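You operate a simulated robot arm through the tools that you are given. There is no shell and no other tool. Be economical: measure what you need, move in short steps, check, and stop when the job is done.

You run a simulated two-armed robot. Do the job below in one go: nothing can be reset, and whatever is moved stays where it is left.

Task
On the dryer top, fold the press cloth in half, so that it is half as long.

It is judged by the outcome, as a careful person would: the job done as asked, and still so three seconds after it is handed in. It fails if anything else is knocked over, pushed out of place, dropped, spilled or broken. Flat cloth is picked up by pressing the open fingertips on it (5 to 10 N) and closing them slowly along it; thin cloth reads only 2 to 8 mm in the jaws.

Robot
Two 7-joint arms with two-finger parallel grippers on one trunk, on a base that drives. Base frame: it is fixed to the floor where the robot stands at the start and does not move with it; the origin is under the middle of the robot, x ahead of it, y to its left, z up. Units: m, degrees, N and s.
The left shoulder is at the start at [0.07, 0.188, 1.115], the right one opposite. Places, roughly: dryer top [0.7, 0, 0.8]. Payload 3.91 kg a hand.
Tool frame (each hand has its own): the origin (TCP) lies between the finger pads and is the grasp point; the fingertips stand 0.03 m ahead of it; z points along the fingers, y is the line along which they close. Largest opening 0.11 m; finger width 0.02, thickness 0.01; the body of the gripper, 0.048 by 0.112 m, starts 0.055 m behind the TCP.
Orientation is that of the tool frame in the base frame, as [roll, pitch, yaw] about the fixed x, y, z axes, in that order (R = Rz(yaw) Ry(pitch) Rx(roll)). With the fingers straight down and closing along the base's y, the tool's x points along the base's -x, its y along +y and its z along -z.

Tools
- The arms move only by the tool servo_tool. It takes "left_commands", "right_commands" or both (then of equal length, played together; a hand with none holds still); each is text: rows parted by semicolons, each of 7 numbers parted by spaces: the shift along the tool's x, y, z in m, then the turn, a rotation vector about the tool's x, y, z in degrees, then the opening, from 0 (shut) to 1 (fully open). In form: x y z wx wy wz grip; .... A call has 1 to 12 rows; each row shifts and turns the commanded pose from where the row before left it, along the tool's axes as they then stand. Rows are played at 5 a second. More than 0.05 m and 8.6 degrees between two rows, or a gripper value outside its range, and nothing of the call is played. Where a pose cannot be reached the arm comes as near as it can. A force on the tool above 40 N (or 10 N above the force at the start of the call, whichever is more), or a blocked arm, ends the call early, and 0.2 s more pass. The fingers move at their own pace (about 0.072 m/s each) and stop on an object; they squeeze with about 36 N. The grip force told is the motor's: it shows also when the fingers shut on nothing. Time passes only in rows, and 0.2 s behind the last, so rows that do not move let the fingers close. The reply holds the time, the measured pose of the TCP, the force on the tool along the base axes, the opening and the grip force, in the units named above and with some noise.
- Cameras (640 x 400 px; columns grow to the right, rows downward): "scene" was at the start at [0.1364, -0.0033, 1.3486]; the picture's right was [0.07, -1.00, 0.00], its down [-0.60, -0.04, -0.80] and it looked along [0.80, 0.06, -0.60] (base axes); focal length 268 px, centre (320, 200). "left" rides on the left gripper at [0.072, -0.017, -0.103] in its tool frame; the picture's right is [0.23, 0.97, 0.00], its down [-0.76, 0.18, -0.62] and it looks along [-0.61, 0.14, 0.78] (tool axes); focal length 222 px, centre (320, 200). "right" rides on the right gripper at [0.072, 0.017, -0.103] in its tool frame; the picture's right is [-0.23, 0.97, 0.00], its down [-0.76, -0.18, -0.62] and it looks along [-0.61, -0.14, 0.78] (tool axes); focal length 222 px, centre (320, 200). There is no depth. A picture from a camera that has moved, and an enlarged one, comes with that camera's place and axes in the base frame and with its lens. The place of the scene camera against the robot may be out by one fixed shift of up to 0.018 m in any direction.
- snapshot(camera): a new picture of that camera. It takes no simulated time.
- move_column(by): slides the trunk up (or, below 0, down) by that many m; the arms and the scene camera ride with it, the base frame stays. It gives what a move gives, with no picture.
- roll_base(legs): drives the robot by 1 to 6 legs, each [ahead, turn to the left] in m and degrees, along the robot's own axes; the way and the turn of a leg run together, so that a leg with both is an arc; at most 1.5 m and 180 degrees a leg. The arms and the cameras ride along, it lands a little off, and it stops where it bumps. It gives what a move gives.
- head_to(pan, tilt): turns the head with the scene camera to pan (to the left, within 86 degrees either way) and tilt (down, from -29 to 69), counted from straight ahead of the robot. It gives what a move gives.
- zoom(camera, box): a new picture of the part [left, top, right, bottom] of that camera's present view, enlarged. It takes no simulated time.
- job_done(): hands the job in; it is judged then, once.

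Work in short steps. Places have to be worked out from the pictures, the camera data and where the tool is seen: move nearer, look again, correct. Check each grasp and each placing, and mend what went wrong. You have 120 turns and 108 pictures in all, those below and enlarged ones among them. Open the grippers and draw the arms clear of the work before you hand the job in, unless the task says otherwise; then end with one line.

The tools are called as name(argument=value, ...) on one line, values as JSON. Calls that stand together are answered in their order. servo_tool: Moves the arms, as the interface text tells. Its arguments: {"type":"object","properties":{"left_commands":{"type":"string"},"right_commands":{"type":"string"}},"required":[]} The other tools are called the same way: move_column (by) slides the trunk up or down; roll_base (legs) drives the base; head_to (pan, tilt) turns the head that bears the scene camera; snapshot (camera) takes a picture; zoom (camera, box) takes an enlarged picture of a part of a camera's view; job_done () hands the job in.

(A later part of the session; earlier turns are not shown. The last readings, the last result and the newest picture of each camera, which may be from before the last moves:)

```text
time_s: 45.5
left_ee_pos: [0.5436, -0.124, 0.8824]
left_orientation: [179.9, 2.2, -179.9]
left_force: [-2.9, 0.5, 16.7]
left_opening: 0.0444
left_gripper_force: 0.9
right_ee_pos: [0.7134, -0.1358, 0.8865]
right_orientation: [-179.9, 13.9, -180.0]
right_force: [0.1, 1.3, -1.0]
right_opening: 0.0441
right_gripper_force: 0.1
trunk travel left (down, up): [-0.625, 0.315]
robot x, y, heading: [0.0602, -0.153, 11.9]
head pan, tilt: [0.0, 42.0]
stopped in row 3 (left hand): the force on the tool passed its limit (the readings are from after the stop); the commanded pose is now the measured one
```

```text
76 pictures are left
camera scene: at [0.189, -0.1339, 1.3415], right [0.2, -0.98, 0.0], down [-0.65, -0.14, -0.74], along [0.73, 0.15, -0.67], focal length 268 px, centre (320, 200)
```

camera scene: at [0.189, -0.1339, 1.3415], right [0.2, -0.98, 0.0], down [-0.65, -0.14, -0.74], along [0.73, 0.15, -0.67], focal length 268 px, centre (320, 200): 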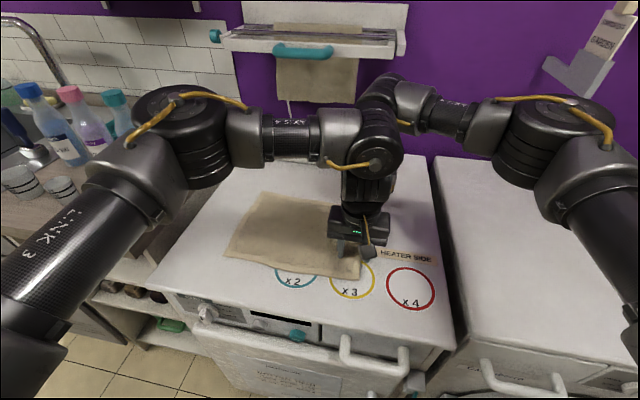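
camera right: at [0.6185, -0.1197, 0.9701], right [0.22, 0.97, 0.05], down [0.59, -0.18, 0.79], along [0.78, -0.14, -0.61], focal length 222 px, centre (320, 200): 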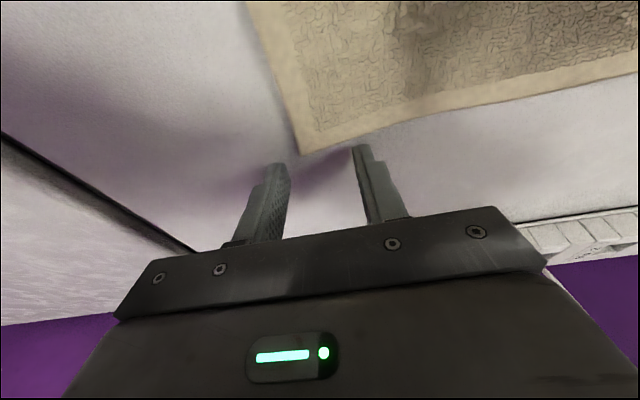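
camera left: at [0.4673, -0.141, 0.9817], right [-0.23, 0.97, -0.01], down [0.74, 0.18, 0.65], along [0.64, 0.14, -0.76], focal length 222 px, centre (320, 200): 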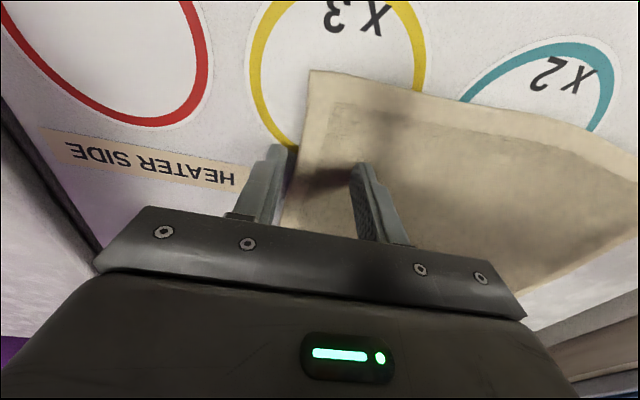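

The left fingertips touched at TCP z 0.882, so the top is really at z ≈ 0.852. Recomputed, the cloth spans x ≈ 0.495–0.722 and y ≈ −0.15–0.143. I'll lift slightly, shift left to x ≈ 0.527 and right to x ≈ 0.682, and take most of the lean off the right hand.

servo_tool(left_commands="0 0 -0.012 0 0 0 0.4; 0.015 -0.005 0 0 0 0 0.4; 0 0 0 0 0 0 0.4; 0 0 0 0 0 0 0.4; 0 0 0 0 0 0 0.4", right_commands="0 0 -0.012 0 0 0 0.4; 0 0 0 0 8 0 0.4; 0.016 0 0 0 0 0 0.4; 0.016 0.001 0 0 0 0 0.4; 0 0 0 0 0 0 0.4")

snapshot(camera="right")

snapshot(camera="left")

```text
time_s: 46.7
left_ee_pos: [0.5366, -0.1267, 0.8923]
left_orientation: [179.8, 1.9, -180.0]
left_force: [-9.4, 1.2, -3.1]
left_opening: 0.044
left_gripper_force: 0.1
left hand out of reach, approached as far as the arm can: row 2
right_ee_pos: [0.6818, -0.1346, 0.8931]
right_orientation: [-180.0, 5.9, 179.9]
right_force: [10.1, -0.8, 1.8]
right_opening: 0.044
right_gripper_force: 0.1
trunk travel left (down, up): [-0.625, 0.315]
robot x, y, heading: [0.0599, -0.1489, 11.7]
head pan, tilt: [0.0, 42.0]
```

```text
75 pictures are left
camera right: at [0.5991, -0.1189, 0.9894], right [0.23, 0.97, 0.02], down [0.69, -0.18, 0.7], along [0.68, -0.14, -0.72], focal length 222 px, centre (320, 200)
```

right: 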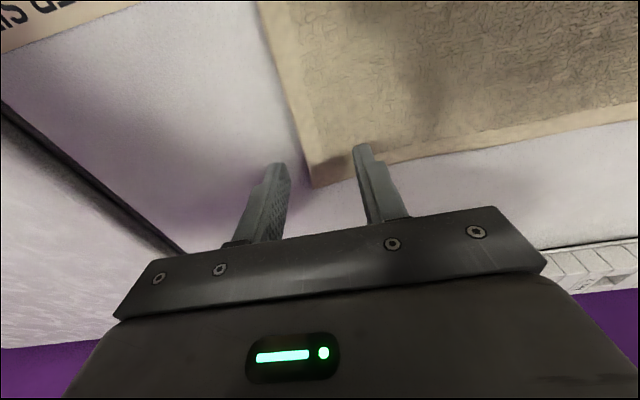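

```text
74 pictures are left
camera left: at [0.4607, -0.1432, 0.9915], right [-0.23, 0.97, -0.01], down [0.74, 0.18, 0.65], along [0.63, 0.14, -0.76], focal length 222 px, centre (320, 200)
```

left: 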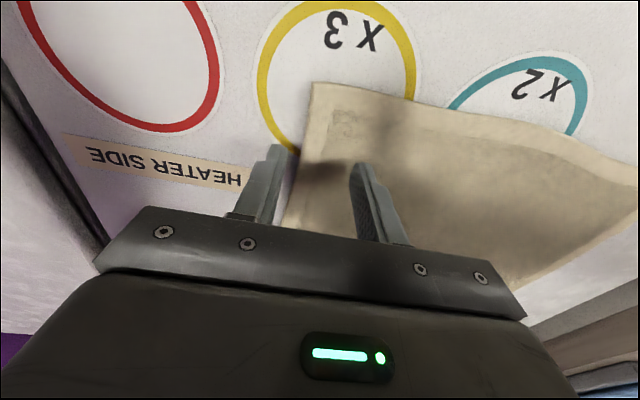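

The hands press lightly against each other (±10 N along x), and the left arm is at its inner limit. I'll ease them apart, lift, back the base up 0.035 m, and lean the two wrists away from each other.

servo_tool(left_commands="0 0 -0.015 0 0 0 0.4; 0 0 -0.015 0 0 0 0.4; 0 0 0 0 0 0 0.4", right_commands="-0.02 0 -0.015 0 0 0 0.4; -0.01 0 -0.015 0 0 0 0.4; 0 0 0 0 5 0 0.4")

roll_base(legs=[[-0.04, 0]])

servo_tool(left_commands="0 0 0 0 -4 0 0.4; 0 0 0 0 -4 0 0.4; 0 0 0 0 0 0 0.4; 0 0 0 0 0 0 0.4", right_commands="0 0 0 0 0 0 0.4; 0 0.004 0 0 0 0 0.4; 0 0.004 0 0 0 0 0.4; 0 0 0 0 0 0 0.4")

snapshot(camera="scene")

```text
time_s: 47.5
left_ee_pos: [0.5373, -0.1248, 0.9224]
left_orientation: [179.9, 1.9, 179.9]
left_force: [-0.2, -0.1, 0.0]
left_opening: 0.0439
left_gripper_force: 0.1
right_ee_pos: [0.7081, -0.1342, 0.9272]
right_orientation: [-179.9, 0.8, -179.9]
right_force: [-0.1, 0.9, -0.2]
right_opening: 0.0439
right_gripper_force: 0.1
trunk travel left (down, up): [-0.625, 0.315]
robot x, y, heading: [0.062, -0.1484, 11.8]
head pan, tilt: [0.0, 42.0]
```

```text
time_s: 48.4
left_ee_pos: [0.4995, -0.1351, 0.9232]
left_orientation: [179.9, 1.8, 180.0]
left_force: [-0.3, -0.1, 0.1]
left_opening: 0.0438
left_gripper_force: 0.1
right_ee_pos: [0.6702, -0.1439, 0.9253]
right_orientation: [-179.9, 0.8, 179.9]
right_force: [0.6, -0.6, -0.7]
right_opening: 0.0438
right_gripper_force: 0.0
trunk travel left (down, up): [-0.625, 0.315]
robot x, y, heading: [0.0233, -0.1551, 11.6]
head pan, tilt: [0.0, 42.0]
```

```text
time_s: 49.4
left_ee_pos: [0.5248, -0.1368, 0.9216]
left_orientation: [179.9, 9.9, 179.8]
left_force: [0.4, 0.6, -0.4]
left_opening: 0.044
left_gripper_force: 0.1
left hand out of reach, approached as far as the arm can: row 1, 2
right_ee_pos: [0.669, -0.1366, 0.9267]
right_orientation: [-179.9, 0.9, 179.8]
right_force: [-0.1, 0.2, 0.2]
right_opening: 0.0441
right_gripper_force: 0.1
trunk travel left (down, up): [-0.625, 0.315]
robot x, y, heading: [0.0241, -0.163, 11.6]
head pan, tilt: [0.0, 42.0]
```

```text
73 pictures are left
camera scene: at [0.1529, -0.1422, 1.3411], right [0.2, -0.98, 0.0], down [-0.66, -0.14, -0.74], along [0.73, 0.15, -0.67], focal length 268 px, centre (320, 200)
```

scene: 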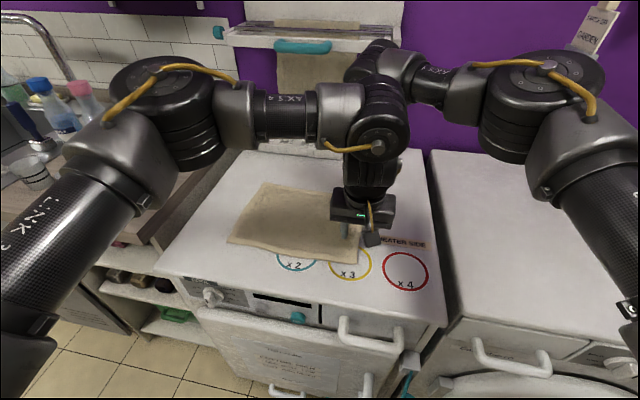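

The left hand at (0.525, −0.137) is where I want it. I'll move the right hand out to x ≈ 0.692 and bring both down to just above contact.

servo_tool(left_commands="0 0.003 0 0 0 0 0.4; 0 0.003 0 0 0 0 0.4; 0.0026 0 0.015 0 0 0 0.4; 0.0026 0 0.015 0 0 0 0.4; 0 0 0 0 0 0 0.4", right_commands="-0.012 0.001 0 0 0 0 0.4; -0.011 0 0 0 0 0 0.4; 0 0 0.016 0 0 0 0.4; 0 0 0.016 0 0 0 0.4; 0 0 0 0 0 0 0.4")

snapshot(camera="right")

snapshot(camera="left")

```text
time_s: 50.6
left_ee_pos: [0.5223, -0.1294, 0.8927]
left_orientation: [179.9, 9.9, 179.9]
left_force: [0.4, -0.8, -0.1]
left_opening: 0.0443
left_gripper_force: 0.1
right_ee_pos: [0.6945, -0.136, 0.8946]
right_orientation: [-179.9, 0.9, 179.8]
right_force: [0.0, 0.2, -0.3]
right_opening: 0.0438
right_gripper_force: 0.1
trunk travel left (down, up): [-0.625, 0.315]
robot x, y, heading: [0.0221, -0.1597, 11.8]
head pan, tilt: [0.0, 42.0]
```

```text
72 pictures are left
camera right: at [0.6195, -0.1186, 0.9976], right [0.23, 0.97, 0.0], down [0.75, -0.18, 0.64], along [0.62, -0.14, -0.77], focal length 222 px, centre (320, 200)
```

right: 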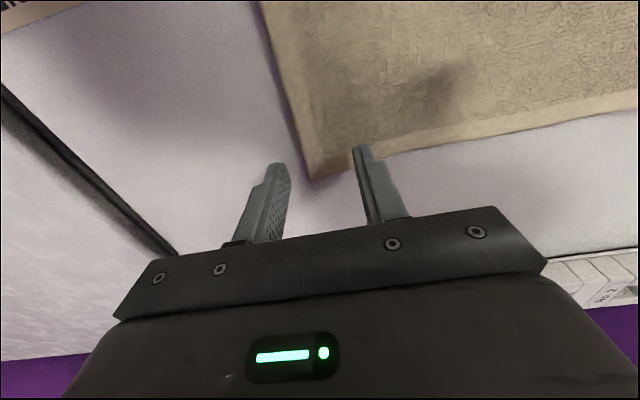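

```text
71 pictures are left
camera left: at [0.4338, -0.1462, 0.9799], right [-0.22, 0.97, -0.04], down [0.64, 0.17, 0.75], along [0.73, 0.14, -0.66], focal length 222 px, centre (320, 200)
```

left: 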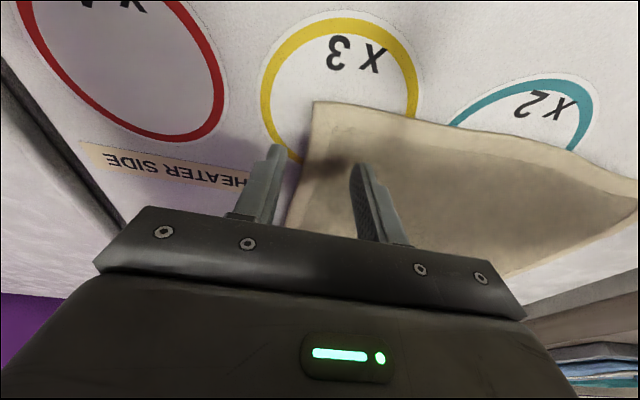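

The far corner is at (0.715, −0.147) and the near one at (0.492, −0.142). I'll nudge the right hand to x ≈ 0.686 and lower both in small steps to press.

servo_tool(left_commands="0 0 0 0 0 0 0.4; 0.0005 0 0.003 0 0 0 0.4; 0.0005 0 0.003 0 0 0 0.4; 0.0005 0 0.003 0 0 0 0.4; 0 0 0 0 0 0 0.4", right_commands="0.008 0.003 0 0 0 0 0.4; 0 0 0.0035 0 0 0 0.4; 0 0 0.0035 0 0 0 0.4; 0 0 0.003 0 0 0 0.4; 0 0 0 0 0 0 0.4")

```text
time_s: 51.8
left_ee_pos: [0.5227, -0.1304, 0.8842]
left_orientation: [179.9, 10.0, 179.9]
left_force: [-0.6, -0.1, 7.1]
left_opening: 0.0439
left_gripper_force: 0.2
right_ee_pos: [0.6832, -0.1323, 0.8851]
right_orientation: [-180.0, 1.0, 179.8]
right_force: [-1.5, 0.8, 1.1]
right_opening: 0.0443
right_gripper_force: 0.1
trunk travel left (down, up): [-0.625, 0.315]
robot x, y, heading: [0.0218, -0.1597, 11.9]
head pan, tilt: [0.0, 42.0]
```

The left hand presses with 7 N and the right is just touching. I'll lower the right hand 1.5 mm more, then close both slowly.

servo_tool(left_commands="0 0 0 0 0 0 0.4; 0 0 0 0 0 0 0.36; 0 0 0 0 0 0 0.32; 0 0 0 0 0 0 0.28; 0 0 0 0 0 0 0.24; 0 0 0 0 0 0 0.2; 0 0 0 0 0 0 0.16; 0 0 0 0 0 0 0.12; 0 0 0 0 0 0 0.08; 0 0 0 0 0 0 0.04; 0 0 0 0 0 0 0; 0 0 0 0 0 0 0", right_commands="0 0 0.0018 0 0 0 0.4; 0 0 0 0 0 0 0.36; 0 0 0 0 0 0 0.32; 0 0 0 0 0 0 0.28; 0 0 0 0 0 0 0.24; 0 0 0 0 0 0 0.2; 0 0 0 0 0 0 0.16; 0 0 0 0 0 0 0.12; 0 0 0 0 0 0 0.08; 0 0 0 0 0 0 0.04; 0 0 0 0 0 0 0; 0 0 0 0 0 0 0")

snapshot(camera="right")

snapshot(camera="left")

```text
time_s: 54.4
left_ee_pos: [0.5226, -0.1291, 0.8836]
left_orientation: [179.8, 9.9, 180.0]
left_force: [1.2, 2.2, 11.3]
left_opening: 0.005
left_gripper_force: 35.9
right_ee_pos: [0.6853, -0.1314, 0.884]
right_orientation: [-179.9, 0.8, 179.9]
right_force: [-1.5, -0.6, 1.9]
right_opening: 0.0051
right_gripper_force: 36.1
trunk travel left (down, up): [-0.625, 0.315]
robot x, y, heading: [0.0186, -0.1557, 11.7]
head pan, tilt: [0.0, 42.0]
```

```text
70 pictures are left
camera right: at [0.6101, -0.1154, 0.9865], right [0.23, 0.97, 0.0], down [0.75, -0.18, 0.64], along [0.62, -0.14, -0.77], focal length 222 px, centre (320, 200)
```

right: 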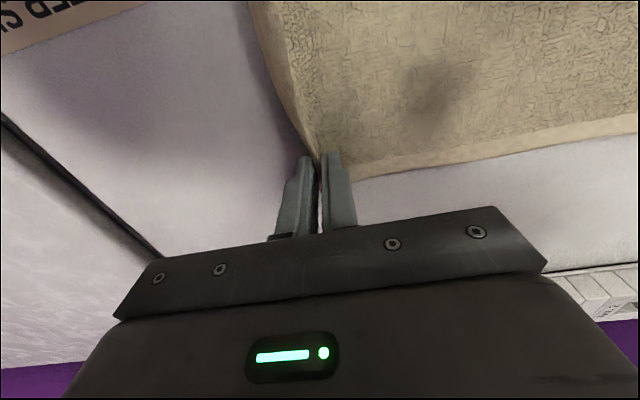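

```text
69 pictures are left
camera left: at [0.4334, -0.1454, 0.9712], right [-0.22, 0.97, -0.04], down [0.64, 0.18, 0.75], along [0.73, 0.14, -0.66], focal length 222 px, centre (320, 200)
```

left: 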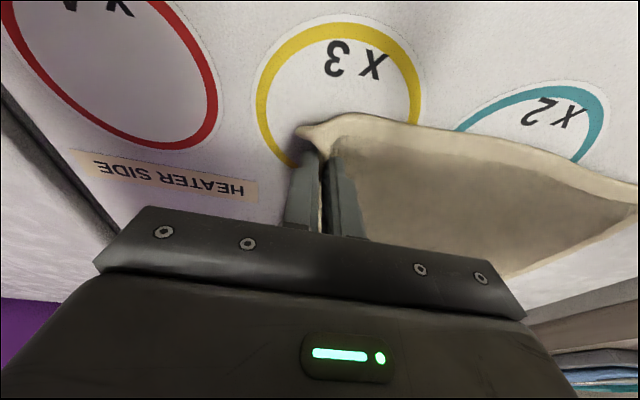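

Both jaws read 5 mm and the edge is in each one. I'll lift gently with an inward arc.

servo_tool(left_commands="-0.0026 0.002 -0.0148 0 0 0 0; -0.0026 0.006 -0.0148 0 0 0 0; -0.0026 0.01 -0.0148 0 0 0 0; -0.0026 0.014 -0.0148 0 0 0 0; -0.0026 0.018 -0.0148 0 0 0 0; 0 0 0 0 0 0 0", right_commands="0 0.002 -0.015 0 0 0 0; 0 0.006 -0.015 0 0 0 0; 0 0.01 -0.015 0 0 0 0; 0 0.014 -0.015 0 0 0 0; 0 0.018 -0.015 0 0 0 0; 0 0 0 0 0 0 0")

snapshot(camera="scene")

snapshot(camera="left")

```text
time_s: 55.8
left_ee_pos: [0.5229, -0.0797, 0.9577]
left_orientation: [179.8, 9.9, 179.9]
left_force: [1.3, 0.7, 0.2]
left_opening: 0.0048
left_gripper_force: 35.5
right_ee_pos: [0.686, -0.0845, 0.9584]
right_orientation: [179.9, 0.8, 179.6]
right_force: [-1.5, 0.5, -0.9]
right_opening: 0.0049
right_gripper_force: 36.0
trunk travel left (down, up): [-0.625, 0.315]
robot x, y, heading: [0.0205, -0.1594, 11.6]
head pan, tilt: [0.0, 42.0]
```

```text
68 pictures are left
camera scene: at [0.1534, -0.1439, 1.3411], right [0.2, -0.98, 0.0], down [-0.66, -0.13, -0.74], along [0.73, 0.15, -0.67], focal length 268 px, centre (320, 200)
```

scene: 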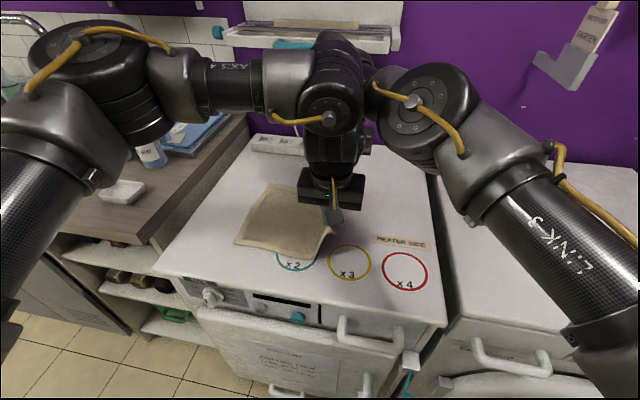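

```text
67 pictures are left
camera left: at [0.4341, -0.0965, 1.0461], right [-0.22, 0.97, -0.04], down [0.64, 0.17, 0.75], along [0.73, 0.14, -0.67], focal length 222 px, centre (320, 200)
```

left: 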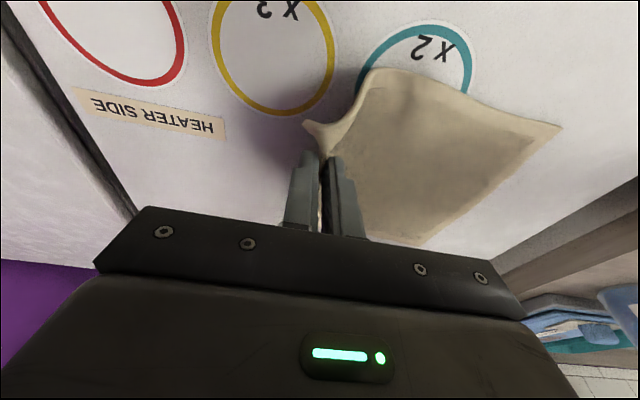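

The edge lifts cleanly. I'll carry both hands to y ≈ −0.01 at the present height, then turn the base left in small steps, correcting after each one.

servo_tool(left_commands="0 0.018 -0.003 0 0 0 0; 0 0.018 -0.003 0 0 0 0; 0 0.018 -0.002 0 0 0 0; 0 0.016 0 0 0 0 0; 0 0 0 0 0 0 0", right_commands="0 0.018 -0.003 0 0 0 0; 0 0.018 -0.003 0 0 0 0; 0 0.018 -0.002 0 0 0 0; 0 0.019 0 0 0 0 0; 0 0 0 0 0 0 0")

roll_base(legs=[[0, 8]])

snapshot(camera="scene")

```text
time_s: 57.0
left_ee_pos: [0.5213, -0.0117, 0.9654]
left_orientation: [179.8, 9.9, 179.8]
left_force: [0.7, -1.0, -0.2]
left_opening: 0.0047
left_gripper_force: 36.0
right_ee_pos: [0.6605, -0.0168, 0.961]
right_orientation: [179.9, 1.1, 179.9]
right_force: [0.9, -0.2, 0.1]
right_opening: 0.0052
right_gripper_force: 35.8
right hand out of reach, approached as far as the arm can: row 2, 3, 4
trunk travel left (down, up): [-0.625, 0.315]
robot x, y, heading: [0.0234, -0.1622, 11.7]
head pan, tilt: [0.0, 42.0]
```

```text
time_s: 58.0
left_ee_pos: [0.4945, 0.0615, 0.9663]
left_orientation: [179.9, 10.0, -172.0]
left_force: [-0.2, 0.2, -0.5]
left_opening: 0.0049
left_gripper_force: 35.5
right_ee_pos: [0.6331, 0.073, 0.9601]
right_orientation: [-179.9, 1.1, -171.9]
right_force: [-0.5, 0.2, 0.1]
right_opening: 0.0047
right_gripper_force: 35.4
trunk travel left (down, up): [-0.625, 0.315]
robot x, y, heading: [0.0187, -0.1622, 19.6]
head pan, tilt: [0.0, 42.0]
```

```text
66 pictures are left
camera scene: at [0.147, -0.1228, 1.3411], right [0.34, -0.94, 0.0], down [-0.63, -0.23, -0.74], along [0.7, 0.25, -0.67], focal length 268 px, centre (320, 200)
```

scene: 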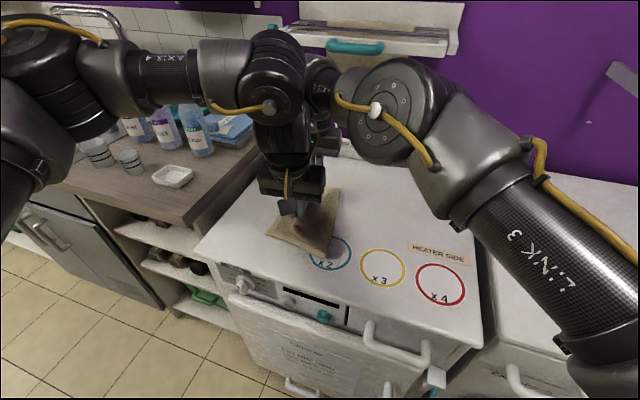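

The hands have drifted back in x, with the right one limited by reach. I'll drive the base ahead 0.035 m, which carries them forward, then correct the right hand's x and lean.

roll_base(legs=[[0.033, 0]])

servo_tool(left_commands="0 0 0 0.7 0 3.9 0; 0 0 0 0.7 0 3.9 0; 0 0 0 0 0 0 0; 0 0 0 0 0 0 0", right_commands="0 0 0 0 -5 4 0; 0 0 0 0 -5 4 0; -0.01 0 0.002 0 0 0 0; -0.01 0 0.002 0 0 0 0")

snapshot(camera="scene")

snapshot(camera="left")

snapshot(camera="right")

```text
time_s: 58.9
left_ee_pos: [0.5182, 0.0681, 0.9703]
left_orientation: [179.8, 10.5, -171.8]
left_force: [0.0, -0.6, 0.1]
left_opening: 0.0046
left_gripper_force: 36.3
right_ee_pos: [0.6585, 0.0817, 0.9667]
right_orientation: [179.9, 1.3, -171.8]
right_force: [0.5, -0.1, 0.7]
right_opening: 0.0049
right_gripper_force: 35.8
trunk travel left (down, up): [-0.625, 0.315]
robot x, y, heading: [0.051, -0.149, 20.0]
head pan, tilt: [0.0, 42.0]
```

```text
time_s: 59.9
left_ee_pos: [0.5244, 0.0708, 0.9667]
left_orientation: [179.9, 10.1, -179.9]
left_force: [3.3, 0.1, -0.2]
left_opening: 0.0046
left_gripper_force: 35.9
right_ee_pos: [0.684, 0.084, 0.9643]
right_orientation: [179.1, 11.0, -180.0]
right_force: [-3.0, -0.1, -0.3]
right_opening: 0.0047
right_gripper_force: 36.4
trunk travel left (down, up): [-0.625, 0.315]
robot x, y, heading: [0.0529, -0.1504, 19.8]
head pan, tilt: [0.0, 42.0]
```

```text
65 pictures are left
camera scene: at [0.1761, -0.1127, 1.3413], right [0.34, -0.94, 0.0], down [-0.63, -0.23, -0.74], along [0.7, 0.25, -0.67], focal length 268 px, centre (320, 200)
```

scene: 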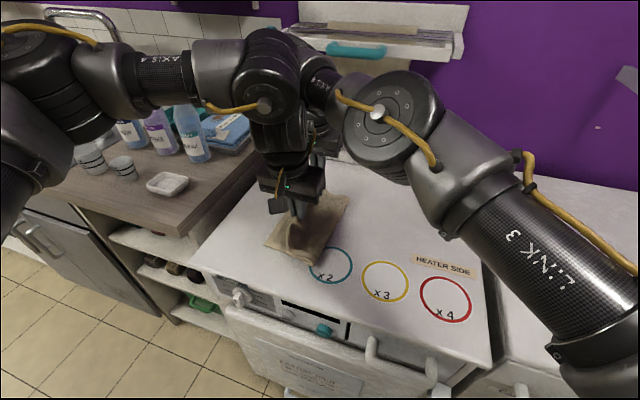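

```text
64 pictures are left
camera left: at [0.4351, 0.054, 1.0549], right [-0.23, 0.97, -0.04], down [0.64, 0.18, 0.75], along [0.73, 0.14, -0.66], focal length 222 px, centre (320, 200)
```

left: 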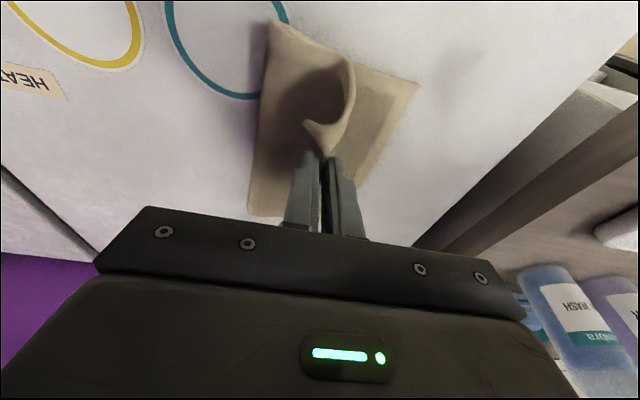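

```text
63 pictures are left
camera right: at [0.5927, 0.0987, 1.0509], right [0.22, 0.97, 0.06], down [0.63, -0.19, 0.75], along [0.74, -0.13, -0.65], focal length 222 px, centre (320, 200)
```

right: 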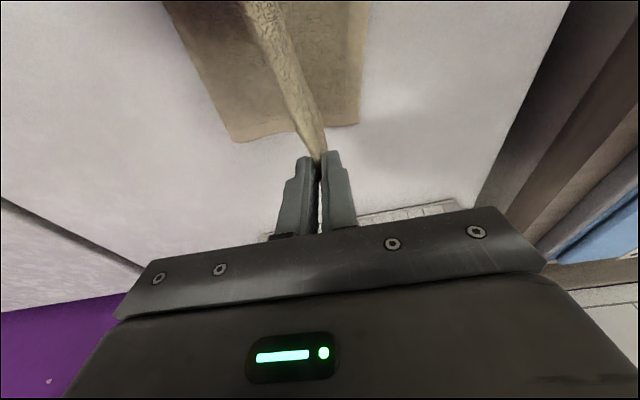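

The fold is forming well over the bottom layer, whose left edge is at y ≈ 0.14. I'll lower the hands about 0.045 so the flap isn't pulled, then arc the base 6° left and 0.02 ahead.

servo_tool(left_commands="0.0016 0 0.0148 0 0 0 0; 0.0026 0 0.0148 0 0 0 0; 0.0026 0 0.0148 0 0 0 0; 0 0 0 0 0 0 0", right_commands="0.004 0 0.014 0 0 0 0; 0.0028 -0.002 0.0146 0 0 0 0; 0.0028 -0.002 0.0146 0.9 0 0 0; 0 0 0 0 0 0 0")

roll_base(legs=[[0.022, 6]])

snapshot(camera="scene")

snapshot(camera="left")

```text
time_s: 60.9
left_ee_pos: [0.5255, 0.0708, 0.9222]
left_orientation: [179.9, 10.1, -180.0]
left_force: [0.9, -0.4, 0.3]
left_opening: 0.0045
left_gripper_force: 36.0
right_ee_pos: [0.6824, 0.0786, 0.9169]
right_orientation: [179.8, 11.0, 179.9]
right_force: [-0.3, -1.1, 1.0]
right_opening: 0.005
right_gripper_force: 35.6
trunk travel left (down, up): [-0.625, 0.315]
robot x, y, heading: [0.0559, -0.149, 19.9]
head pan, tilt: [0.0, 42.0]
```

```text
time_s: 61.8
left_ee_pos: [0.5199, 0.1279, 0.9216]
left_orientation: [180.0, 10.0, -174.2]
left_force: [0.8, 0.1, -0.9]
left_opening: 0.0048
left_gripper_force: 35.9
right_ee_pos: [0.6756, 0.1521, 0.9177]
right_orientation: [179.9, 11.0, -174.3]
right_force: [-1.8, -0.7, -0.3]
right_opening: 0.005
right_gripper_force: 36.0
trunk travel left (down, up): [-0.625, 0.315]
robot x, y, heading: [0.072, -0.1415, 25.8]
head pan, tilt: [0.0, 42.0]
```

```text
62 pictures are left
camera scene: at [0.1917, -0.0914, 1.3411], right [0.43, -0.9, 0.0], down [-0.6, -0.29, -0.74], along [0.67, 0.32, -0.67], focal length 268 px, centre (320, 200)
```

scene: 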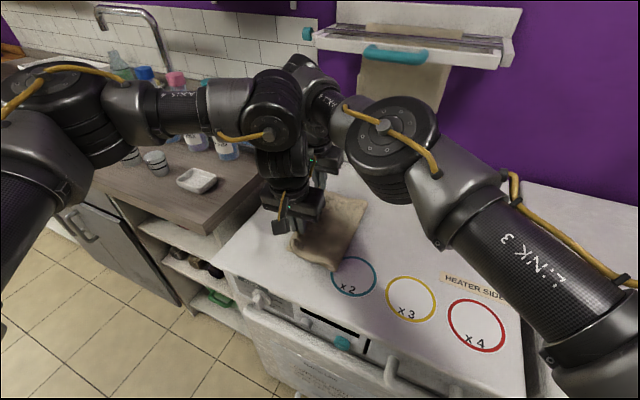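

```text
61 pictures are left
camera left: at [0.4334, 0.1013, 1.0086], right [-0.32, 0.95, -0.04], down [0.62, 0.24, 0.75], along [0.71, 0.22, -0.66], focal length 222 px, centre (320, 200)
```

left: 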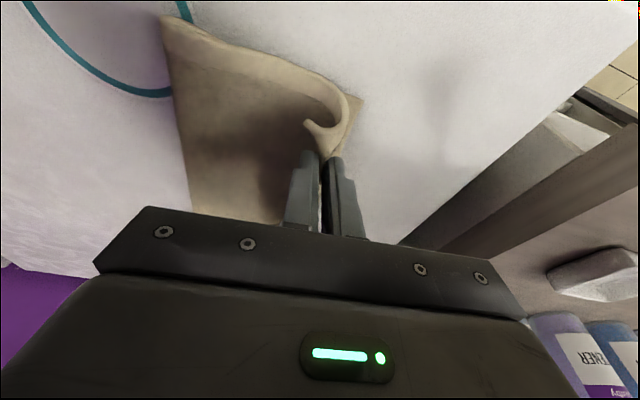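

The left hand is at y = 0.128, and the near-left corner of the bottom layer is at (0.49, 0.146). I'll square the yaw, set both to y ≈ 0.133, and lower to just above the bottom layer.

servo_tool(left_commands="-0.003 0.003 0 1 0 5.7 0; -0.002 0.003 0 0 0 0 0; 0.0014 0 0.008 0 0 0 0; 0.0014 0 0.008 0 0 0 0; 0.0014 0 0.008 0 0 0 0; 0 0 0 0 0 0 0", right_commands="-0.005 -0.01 0.001 1.1 0 5.7 0; -0.005 -0.01 0.001 0 0 0 0; 0.0015 0 0.008 0 0 0 0; 0.0015 0 0.008 0 0 0 0; 0.0015 0 0.008 0 0 0 0; 0 0 0 0 0 0 0")

snapshot(camera="left")

snapshot(camera="right")

```text
time_s: 63.2
left_ee_pos: [0.5253, 0.1321, 0.8979]
left_orientation: [179.9, 10.1, -179.9]
left_force: [5.3, -0.2, -0.2]
left_opening: 0.0045
left_gripper_force: 35.9
right_ee_pos: [0.6874, 0.1318, 0.893]
right_orientation: [179.9, 11.0, 179.9]
right_force: [-5.5, 0.5, 1.0]
right_opening: 0.0048
right_gripper_force: 35.7
trunk travel left (down, up): [-0.625, 0.315]
robot x, y, heading: [0.0717, -0.1363, 25.6]
head pan, tilt: [0.0, 42.0]
```

```text
60 pictures are left
camera left: at [0.4364, 0.1163, 0.9857], right [-0.23, 0.97, -0.04], down [0.64, 0.18, 0.75], along [0.73, 0.15, -0.66], focal length 222 px, centre (320, 200)
```

left: 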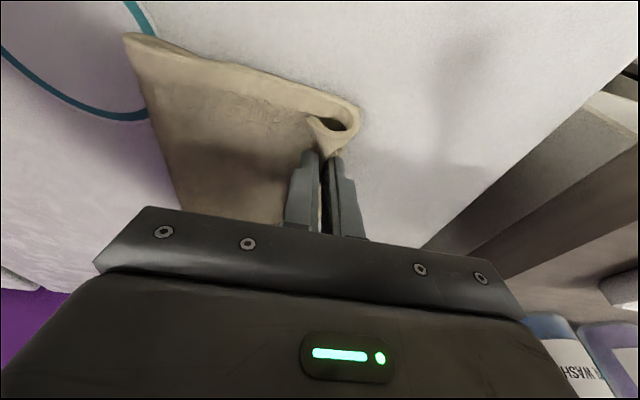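

```text
59 pictures are left
camera right: at [0.596, 0.1477, 0.981], right [0.22, 0.97, 0.05], down [0.63, -0.18, 0.76], along [0.75, -0.14, -0.65], focal length 222 px, centre (320, 200)
```

right: 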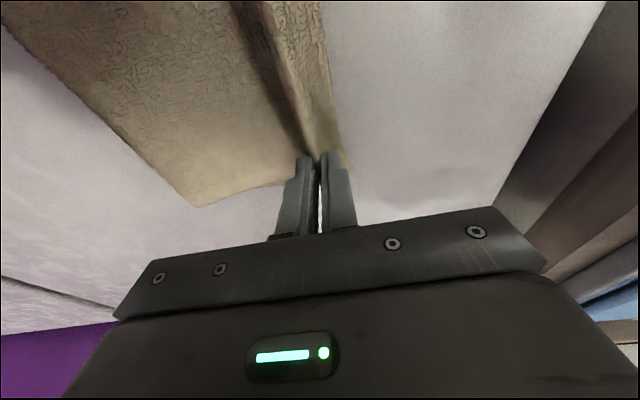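

The fold line sits near y ≈ 0.02 instead of 0.0, so there is roughly 0.035 m too much flap, and it is looping past the jaws. Moving both hands back about 0.033 in −y should roll the fold line back to the middle. I'll also relax the x tension a little.

servo_tool(left_commands="-0.003 -0.006 0 0 0 0 0; 0 -0.007 0 0 0 0 0; 0 -0.007 0 0 0 0 0; 0 -0.007 0 0 0 0 0; 0 -0.006 0 0 0 0 0; 0 0 0 0 0 0 0", right_commands="0.003 -0.006 0 0 0 0 0; 0 -0.007 0 0 0 0 0; 0 -0.007 0 0 0 0 0; 0 -0.007 0 0 0 0 0; 0 -0.006 0 0 0 0 0; 0 0 0 0 0 0 0")

snapshot(camera="left")

snapshot(camera="right")

```text
time_s: 64.6
left_ee_pos: [0.5284, 0.1015, 0.8964]
left_orientation: [179.9, 10.0, -180.0]
left_force: [0.6, -0.8, 0.1]
left_opening: 0.0044
left_gripper_force: 35.8
right_ee_pos: [0.6836, 0.0982, 0.8939]
right_orientation: [179.9, 11.0, 179.9]
right_force: [-0.8, 0.3, 1.0]
right_opening: 0.0047
right_gripper_force: 36.4
trunk travel left (down, up): [-0.625, 0.315]
robot x, y, heading: [0.073, -0.1402, 25.9]
head pan, tilt: [0.0, 42.0]
```

```text
58 pictures are left
camera left: at [0.439, 0.0836, 0.9859], right [-0.23, 0.97, -0.04], down [0.64, 0.18, 0.75], along [0.73, 0.14, -0.66], focal length 222 px, centre (320, 200)
```

left: 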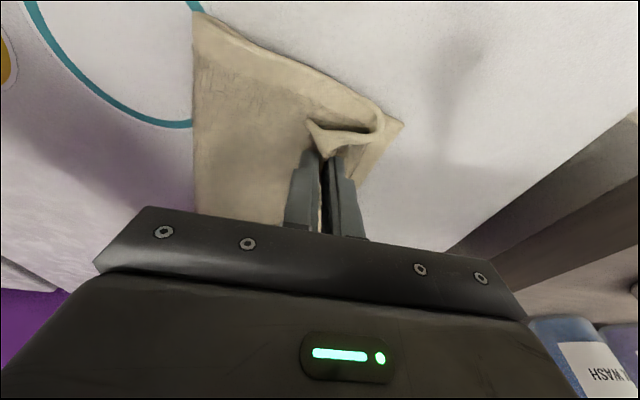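

```text
57 pictures are left
camera right: at [0.5941, 0.1151, 0.9812], right [0.22, 0.97, 0.04], down [0.63, -0.18, 0.76], along [0.74, -0.14, -0.65], focal length 222 px, centre (320, 200)
```

right: 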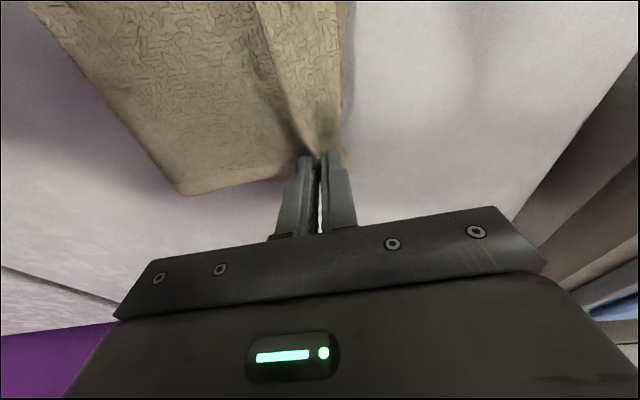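

The near and far ends of the fold may be skewed. I'll zoom in with the scene camera.

zoom(camera="scene", box=[240, 160, 420, 280])

```text
3.33 times, centred on (330, 220) of scene
camera zoom: at [0.1916, -0.0915, 1.3411], right [0.43, -0.9, 0.0], down [-0.6, -0.29, -0.74], along [0.67, 0.32, -0.67], focal length 895 px, centre (287, 133)
```

zoom: 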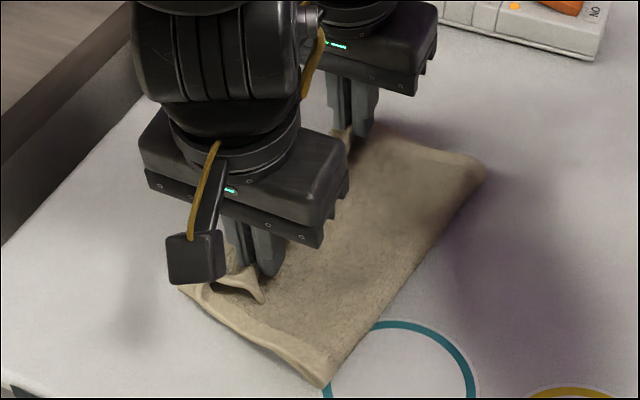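

The fold is neat, but the whole cloth has turned about 8–10° clockwise. The fold edge runs from (0.475, 0.02) to (0.70, −0.02), roughly parallel to the left edge. I'll release gently, lift clear and look at the real shape.

servo_tool(left_commands="0 0 0 0 0 0 0.05; 0 0 0 0 0 0 0.1; 0 0 0 0 0 0 0.15; 0 0 0 0 0 0 0.15; -0.003 0 -0.02 0 0 0 0.15; -0.003 0 -0.02 0 0 0 0.15; -0.006 0 -0.035 0 0 0 0.15; -0.006 0 -0.035 0 0 0 0.15", right_commands="0 0 0 0 0 0 0.05; 0 0 0 0 0 0 0.1; 0 0 0 0 0 0 0.15; 0 0 0 0 0 0 0.15; -0.004 0 -0.02 0 0 0 0.15; -0.004 0 -0.02 0 0 0 0.15; -0.007 0 -0.035 0 0 0 0.15; -0.007 0 -0.035 0 0 0 0.15")

zoom(camera="scene", box=[240, 160, 420, 280])

snapshot(camera="left")

snapshot(camera="right")

```text
time_s: 66.4
left_ee_pos: [0.525, 0.0999, 1.0117]
left_orientation: [179.8, 10.1, -180.0]
left_force: [0.1, -0.1, 0.3]
left_opening: 0.0168
left_gripper_force: 0.2
right_ee_pos: [0.6838, 0.0977, 1.006]
right_orientation: [180.0, 11.1, 179.9]
right_force: [-0.9, 0.7, 0.0]
right_opening: 0.0167
right_gripper_force: 0.0
trunk travel left (down, up): [-0.625, 0.315]
robot x, y, heading: [0.0745, -0.1418, 25.7]
head pan, tilt: [0.0, 42.0]
```

```text
3.33 times, centred on (330, 220) of scene
camera zoom: at [0.1895, -0.0925, 1.3413], right [0.43, -0.9, 0.0], down [-0.6, -0.29, -0.74], along [0.67, 0.32, -0.67], focal length 895 px, centre (287, 133)
```

zoom: 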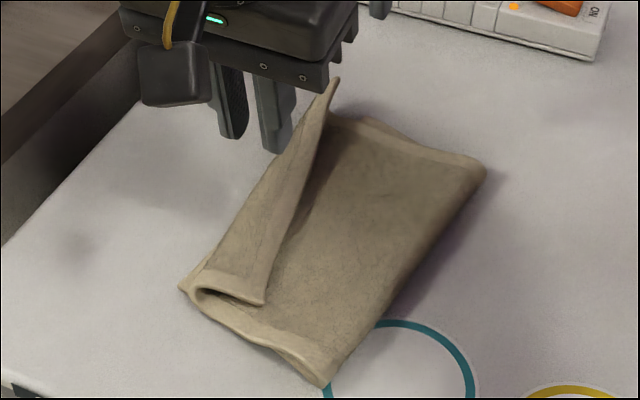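

```text
54 pictures are left
camera left: at [0.4362, 0.0831, 1.0997], right [-0.23, 0.97, -0.04], down [0.64, 0.18, 0.75], along [0.73, 0.15, -0.66], focal length 222 px, centre (320, 200)
```

left: 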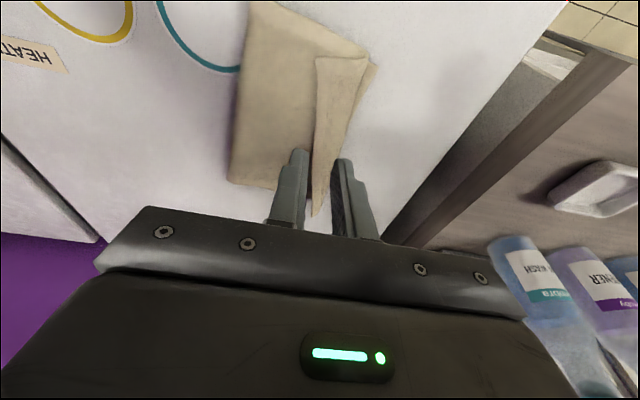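

```text
53 pictures are left
camera right: at [0.5933, 0.1143, 1.0932], right [0.22, 0.97, 0.05], down [0.63, -0.18, 0.76], along [0.75, -0.14, -0.65], focal length 222 px, centre (320, 200)
```

right: 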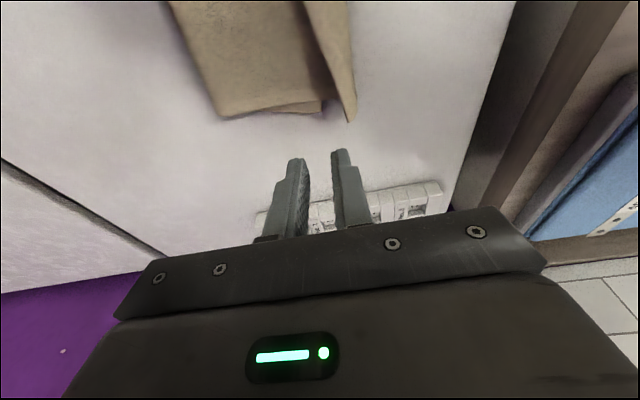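

On release the last 5 cm of the top flap rolled back. It lies flat at the near end and stands up at the far end, at about (0.70, 0.125). The standing edge can be gripped properly from above, so I'll straddle it with the right hand and lift it while the left hand stays clear.

servo_tool(right_commands="0 0.014 0 0 0 0 0.5; 0 0.014 0 0 0 0 0.5; 0.005 0 0.03 0 0 0 0.5; 0.006 0 0.03 0 0 0 0.5; 0.006 0 0.03 0 0 0 0.5; 0 0 0 0 0 0 0.5", left_commands="0 0 0 0 0 0 0.5; 0 0 -0.01 0 0 0 0.5; 0.02 0 0 0 0 0 0.5; 0.02 0 0 0 0 0 0.5; 0 0 0 0 0 0 0.5; 0 0 0 0 0 0 0.5")

snapshot(camera="right")

snapshot(camera="left")

```text
time_s: 67.8
left_ee_pos: [0.4864, 0.0999, 1.0132]
left_orientation: [179.9, 10.0, -179.9]
left_force: [-0.8, -0.1, -0.2]
left_opening: 0.0551
left_gripper_force: 0.1
right_ee_pos: [0.6858, 0.1276, 0.9116]
right_orientation: [179.9, 11.0, -180.0]
right_force: [0.2, -0.6, -0.4]
right_opening: 0.055
right_gripper_force: 0.1
trunk travel left (down, up): [-0.625, 0.315]
robot x, y, heading: [0.0711, -0.1415, 25.7]
head pan, tilt: [0.0, 42.0]
```

```text
52 pictures are left
camera right: at [0.5951, 0.1438, 0.9995], right [0.22, 0.97, 0.05], down [0.63, -0.18, 0.76], along [0.75, -0.14, -0.65], focal length 222 px, centre (320, 200)
```

right: 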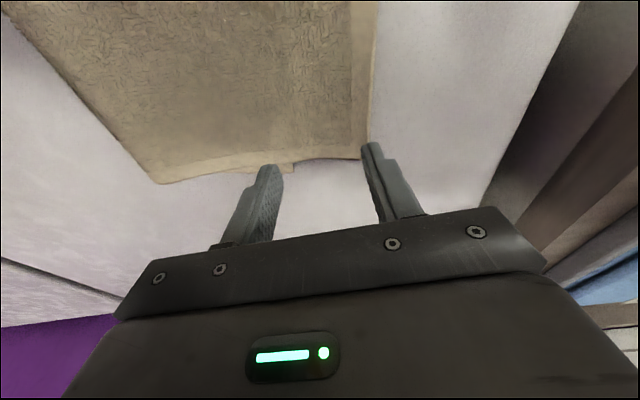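

```text
51 pictures are left
camera left: at [0.3966, 0.0827, 1.1009], right [-0.23, 0.97, -0.04], down [0.64, 0.18, 0.75], along [0.73, 0.14, -0.66], focal length 222 px, centre (320, 200)
```

left: 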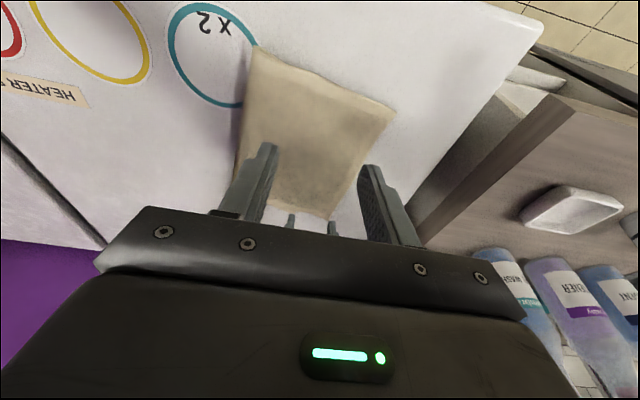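

The rolled strip has unrolled by itself, and it now looks like a neat folded rectangle. I'll lift the right hand and inspect.

servo_tool(right_commands="-0.006 0 -0.03 0 0 0 0.5; -0.006 0 -0.03 0 0 0 0.5; -0.006 0 -0.03 0 0 0 0.5; 0 -0.04 0 0 0 0 0.3; 0 -0.04 0 0 0 0 0.3; 0 -0.04 0 0 0 0 0.3; 0 -0.04 0 0 0 0 0.3", left_commands="0 0.01 -0.02 0 0 0 0.3; 0 0.01 -0.02 0 0 0 0.3; 0 0.01 0 0 0 0 0.3; 0 0.01 0 0 0 0 0.3; 0 0 0 0 0 0 0.3; 0 0 0 0 0 0 0.3; 0 0 0 0 0 0 0.3")

zoom(camera="scene", box=[240, 160, 420, 280])

zoom(camera="left", box=[160, 0, 480, 220])

```text
time_s: 69.4
left_ee_pos: [0.4791, 0.1376, 1.0522]
left_orientation: [179.8, 10.1, -179.9]
left_force: [0.1, -0.5, 0.3]
left_opening: 0.0331
left_gripper_force: 0.1
right_ee_pos: [0.6936, 0.0731, 1.0136]
right_orientation: [179.9, 10.9, 179.8]
right_force: [0.2, -0.2, -0.4]
right_opening: 0.0331
right_gripper_force: 0.0
right hand out of reach, approached as far as the arm can: row 5, 6, 7
trunk travel left (down, up): [-0.625, 0.315]
robot x, y, heading: [0.0728, -0.1408, 25.5]
head pan, tilt: [0.0, 42.0]
```

```text
3.33 times, centred on (330, 220) of scene
camera zoom: at [0.1922, -0.0935, 1.3412], right [0.43, -0.9, 0.0], down [-0.6, -0.29, -0.74], along [0.67, 0.32, -0.67], focal length 895 px, centre (287, 133)
```

zoom: 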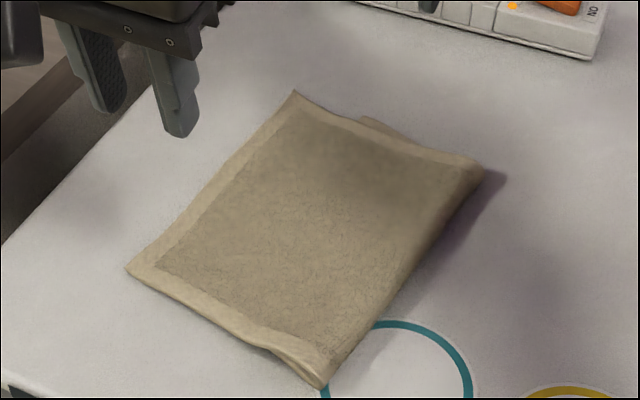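

```text
1.82 times, centred on (320, 110) of left
camera zoom: at [0.3897, 0.121, 1.1399], right [-0.23, 0.97, -0.04], down [0.64, 0.18, 0.75], along [0.73, 0.15, -0.66], focal length 404 px, centre (320, 364)
```

zoom: 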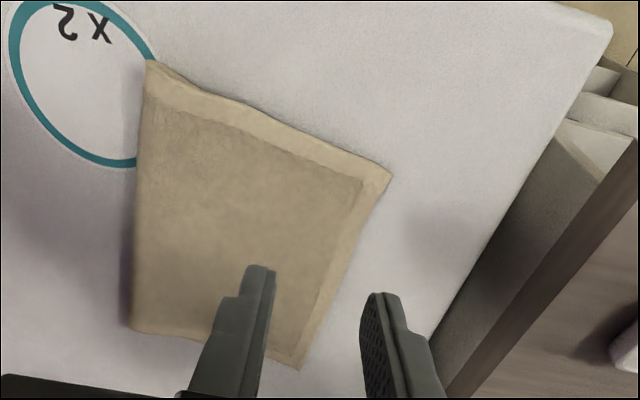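

The result is neat, but the top layer overhangs the bottom's left edge by about 3.5 cm, so the fold line needs to shift about 1.8 cm toward −y. I'll pinch only the top layer near the fold with both hands and draw it toward −y under tension. First I'll turn the base −8°, which also squares the tools to the cloth.

roll_base(legs=[[0, -8]])

snapshot(camera="left")

snapshot(camera="right")

snapshot(camera="scene")

```text
time_s: 70.4
left_ee_pos: [0.5137, 0.0815, 1.0515]
left_orientation: [179.8, 9.9, 172.3]
left_force: [-0.1, -0.5, -1.3]
left_opening: 0.0331
left_gripper_force: 0.0
right_ee_pos: [0.7182, -0.0129, 1.0137]
right_orientation: [179.9, 11.0, 171.9]
right_force: [0.5, 1.5, 0.1]
right_opening: 0.033
right_gripper_force: 0.1
trunk travel left (down, up): [-0.625, 0.315]
robot x, y, heading: [0.0724, -0.1413, 17.6]
head pan, tilt: [0.0, 42.0]
```

```text
48 pictures are left
camera left: at [0.4227, 0.0757, 1.1397], right [-0.09, 1.0, -0.04], down [0.66, 0.09, 0.75], along [0.75, 0.04, -0.66], focal length 222 px, centre (320, 200)
```

left: 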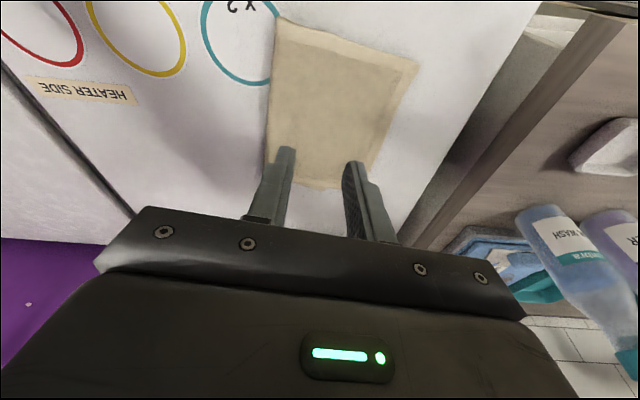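

```text
47 pictures are left
camera right: at [0.6307, 0.0152, 1.1021], right [0.36, 0.93, 0.05], down [0.6, -0.27, 0.76], along [0.72, -0.24, -0.65], focal length 222 px, centre (320, 200)
```

right: 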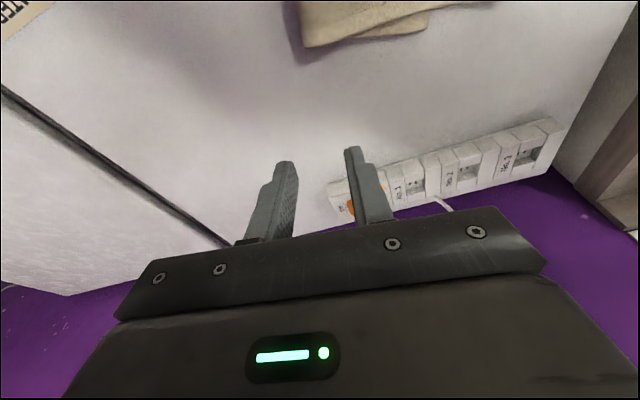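

```text
46 pictures are left
camera scene: at [0.1992, -0.1099, 1.3411], right [0.31, -0.95, 0.0], down [-0.64, -0.2, -0.74], along [0.71, 0.23, -0.67], focal length 268 px, centre (320, 200)
```

scene: 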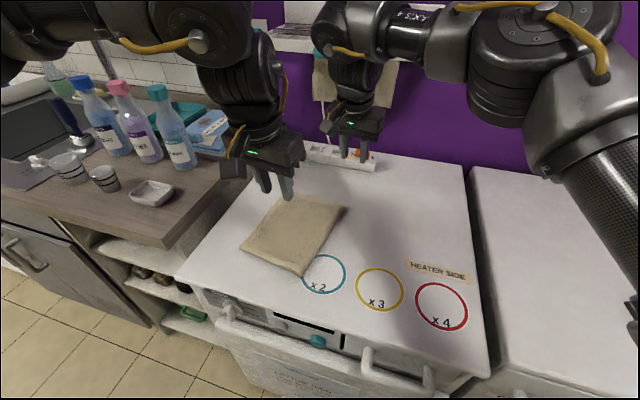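

Corner estimates suggest the overhang is only 1–3 cm. I'll zoom in on the far and near left edges to judge it properly.

zoom(camera="scene", box=[230, 185, 360, 285])

zoom(camera="right", box=[260, 0, 520, 120])

```text
4.00 times, centred on (295, 235) of scene
camera zoom: at [0.1992, -0.1099, 1.3411], right [0.31, -0.95, 0.0], down [-0.64, -0.2, -0.74], along [0.71, 0.23, -0.67], focal length 1074 px, centre (420, 60)
```

zoom: 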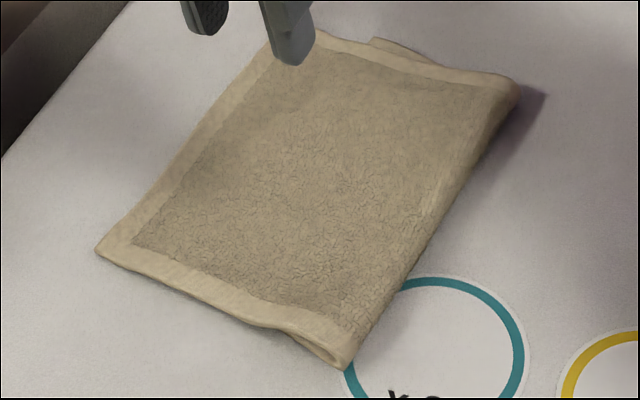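

```text
2.46 times, centred on (390, 60) of right
camera zoom: at [0.6307, 0.0152, 1.1021], right [0.36, 0.93, 0.05], down [0.6, -0.27, 0.76], along [0.72, -0.24, -0.65], focal length 547 px, centre (148, 545)
```

zoom: 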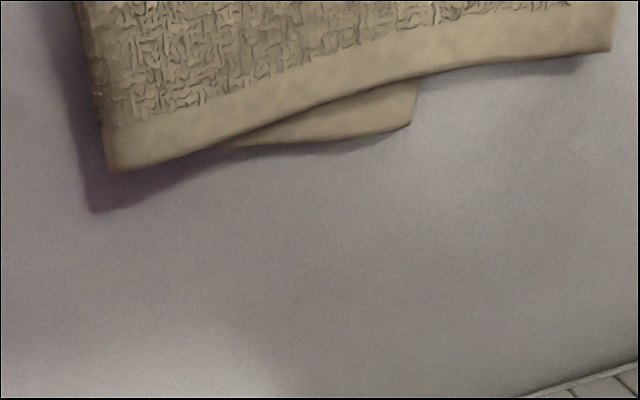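

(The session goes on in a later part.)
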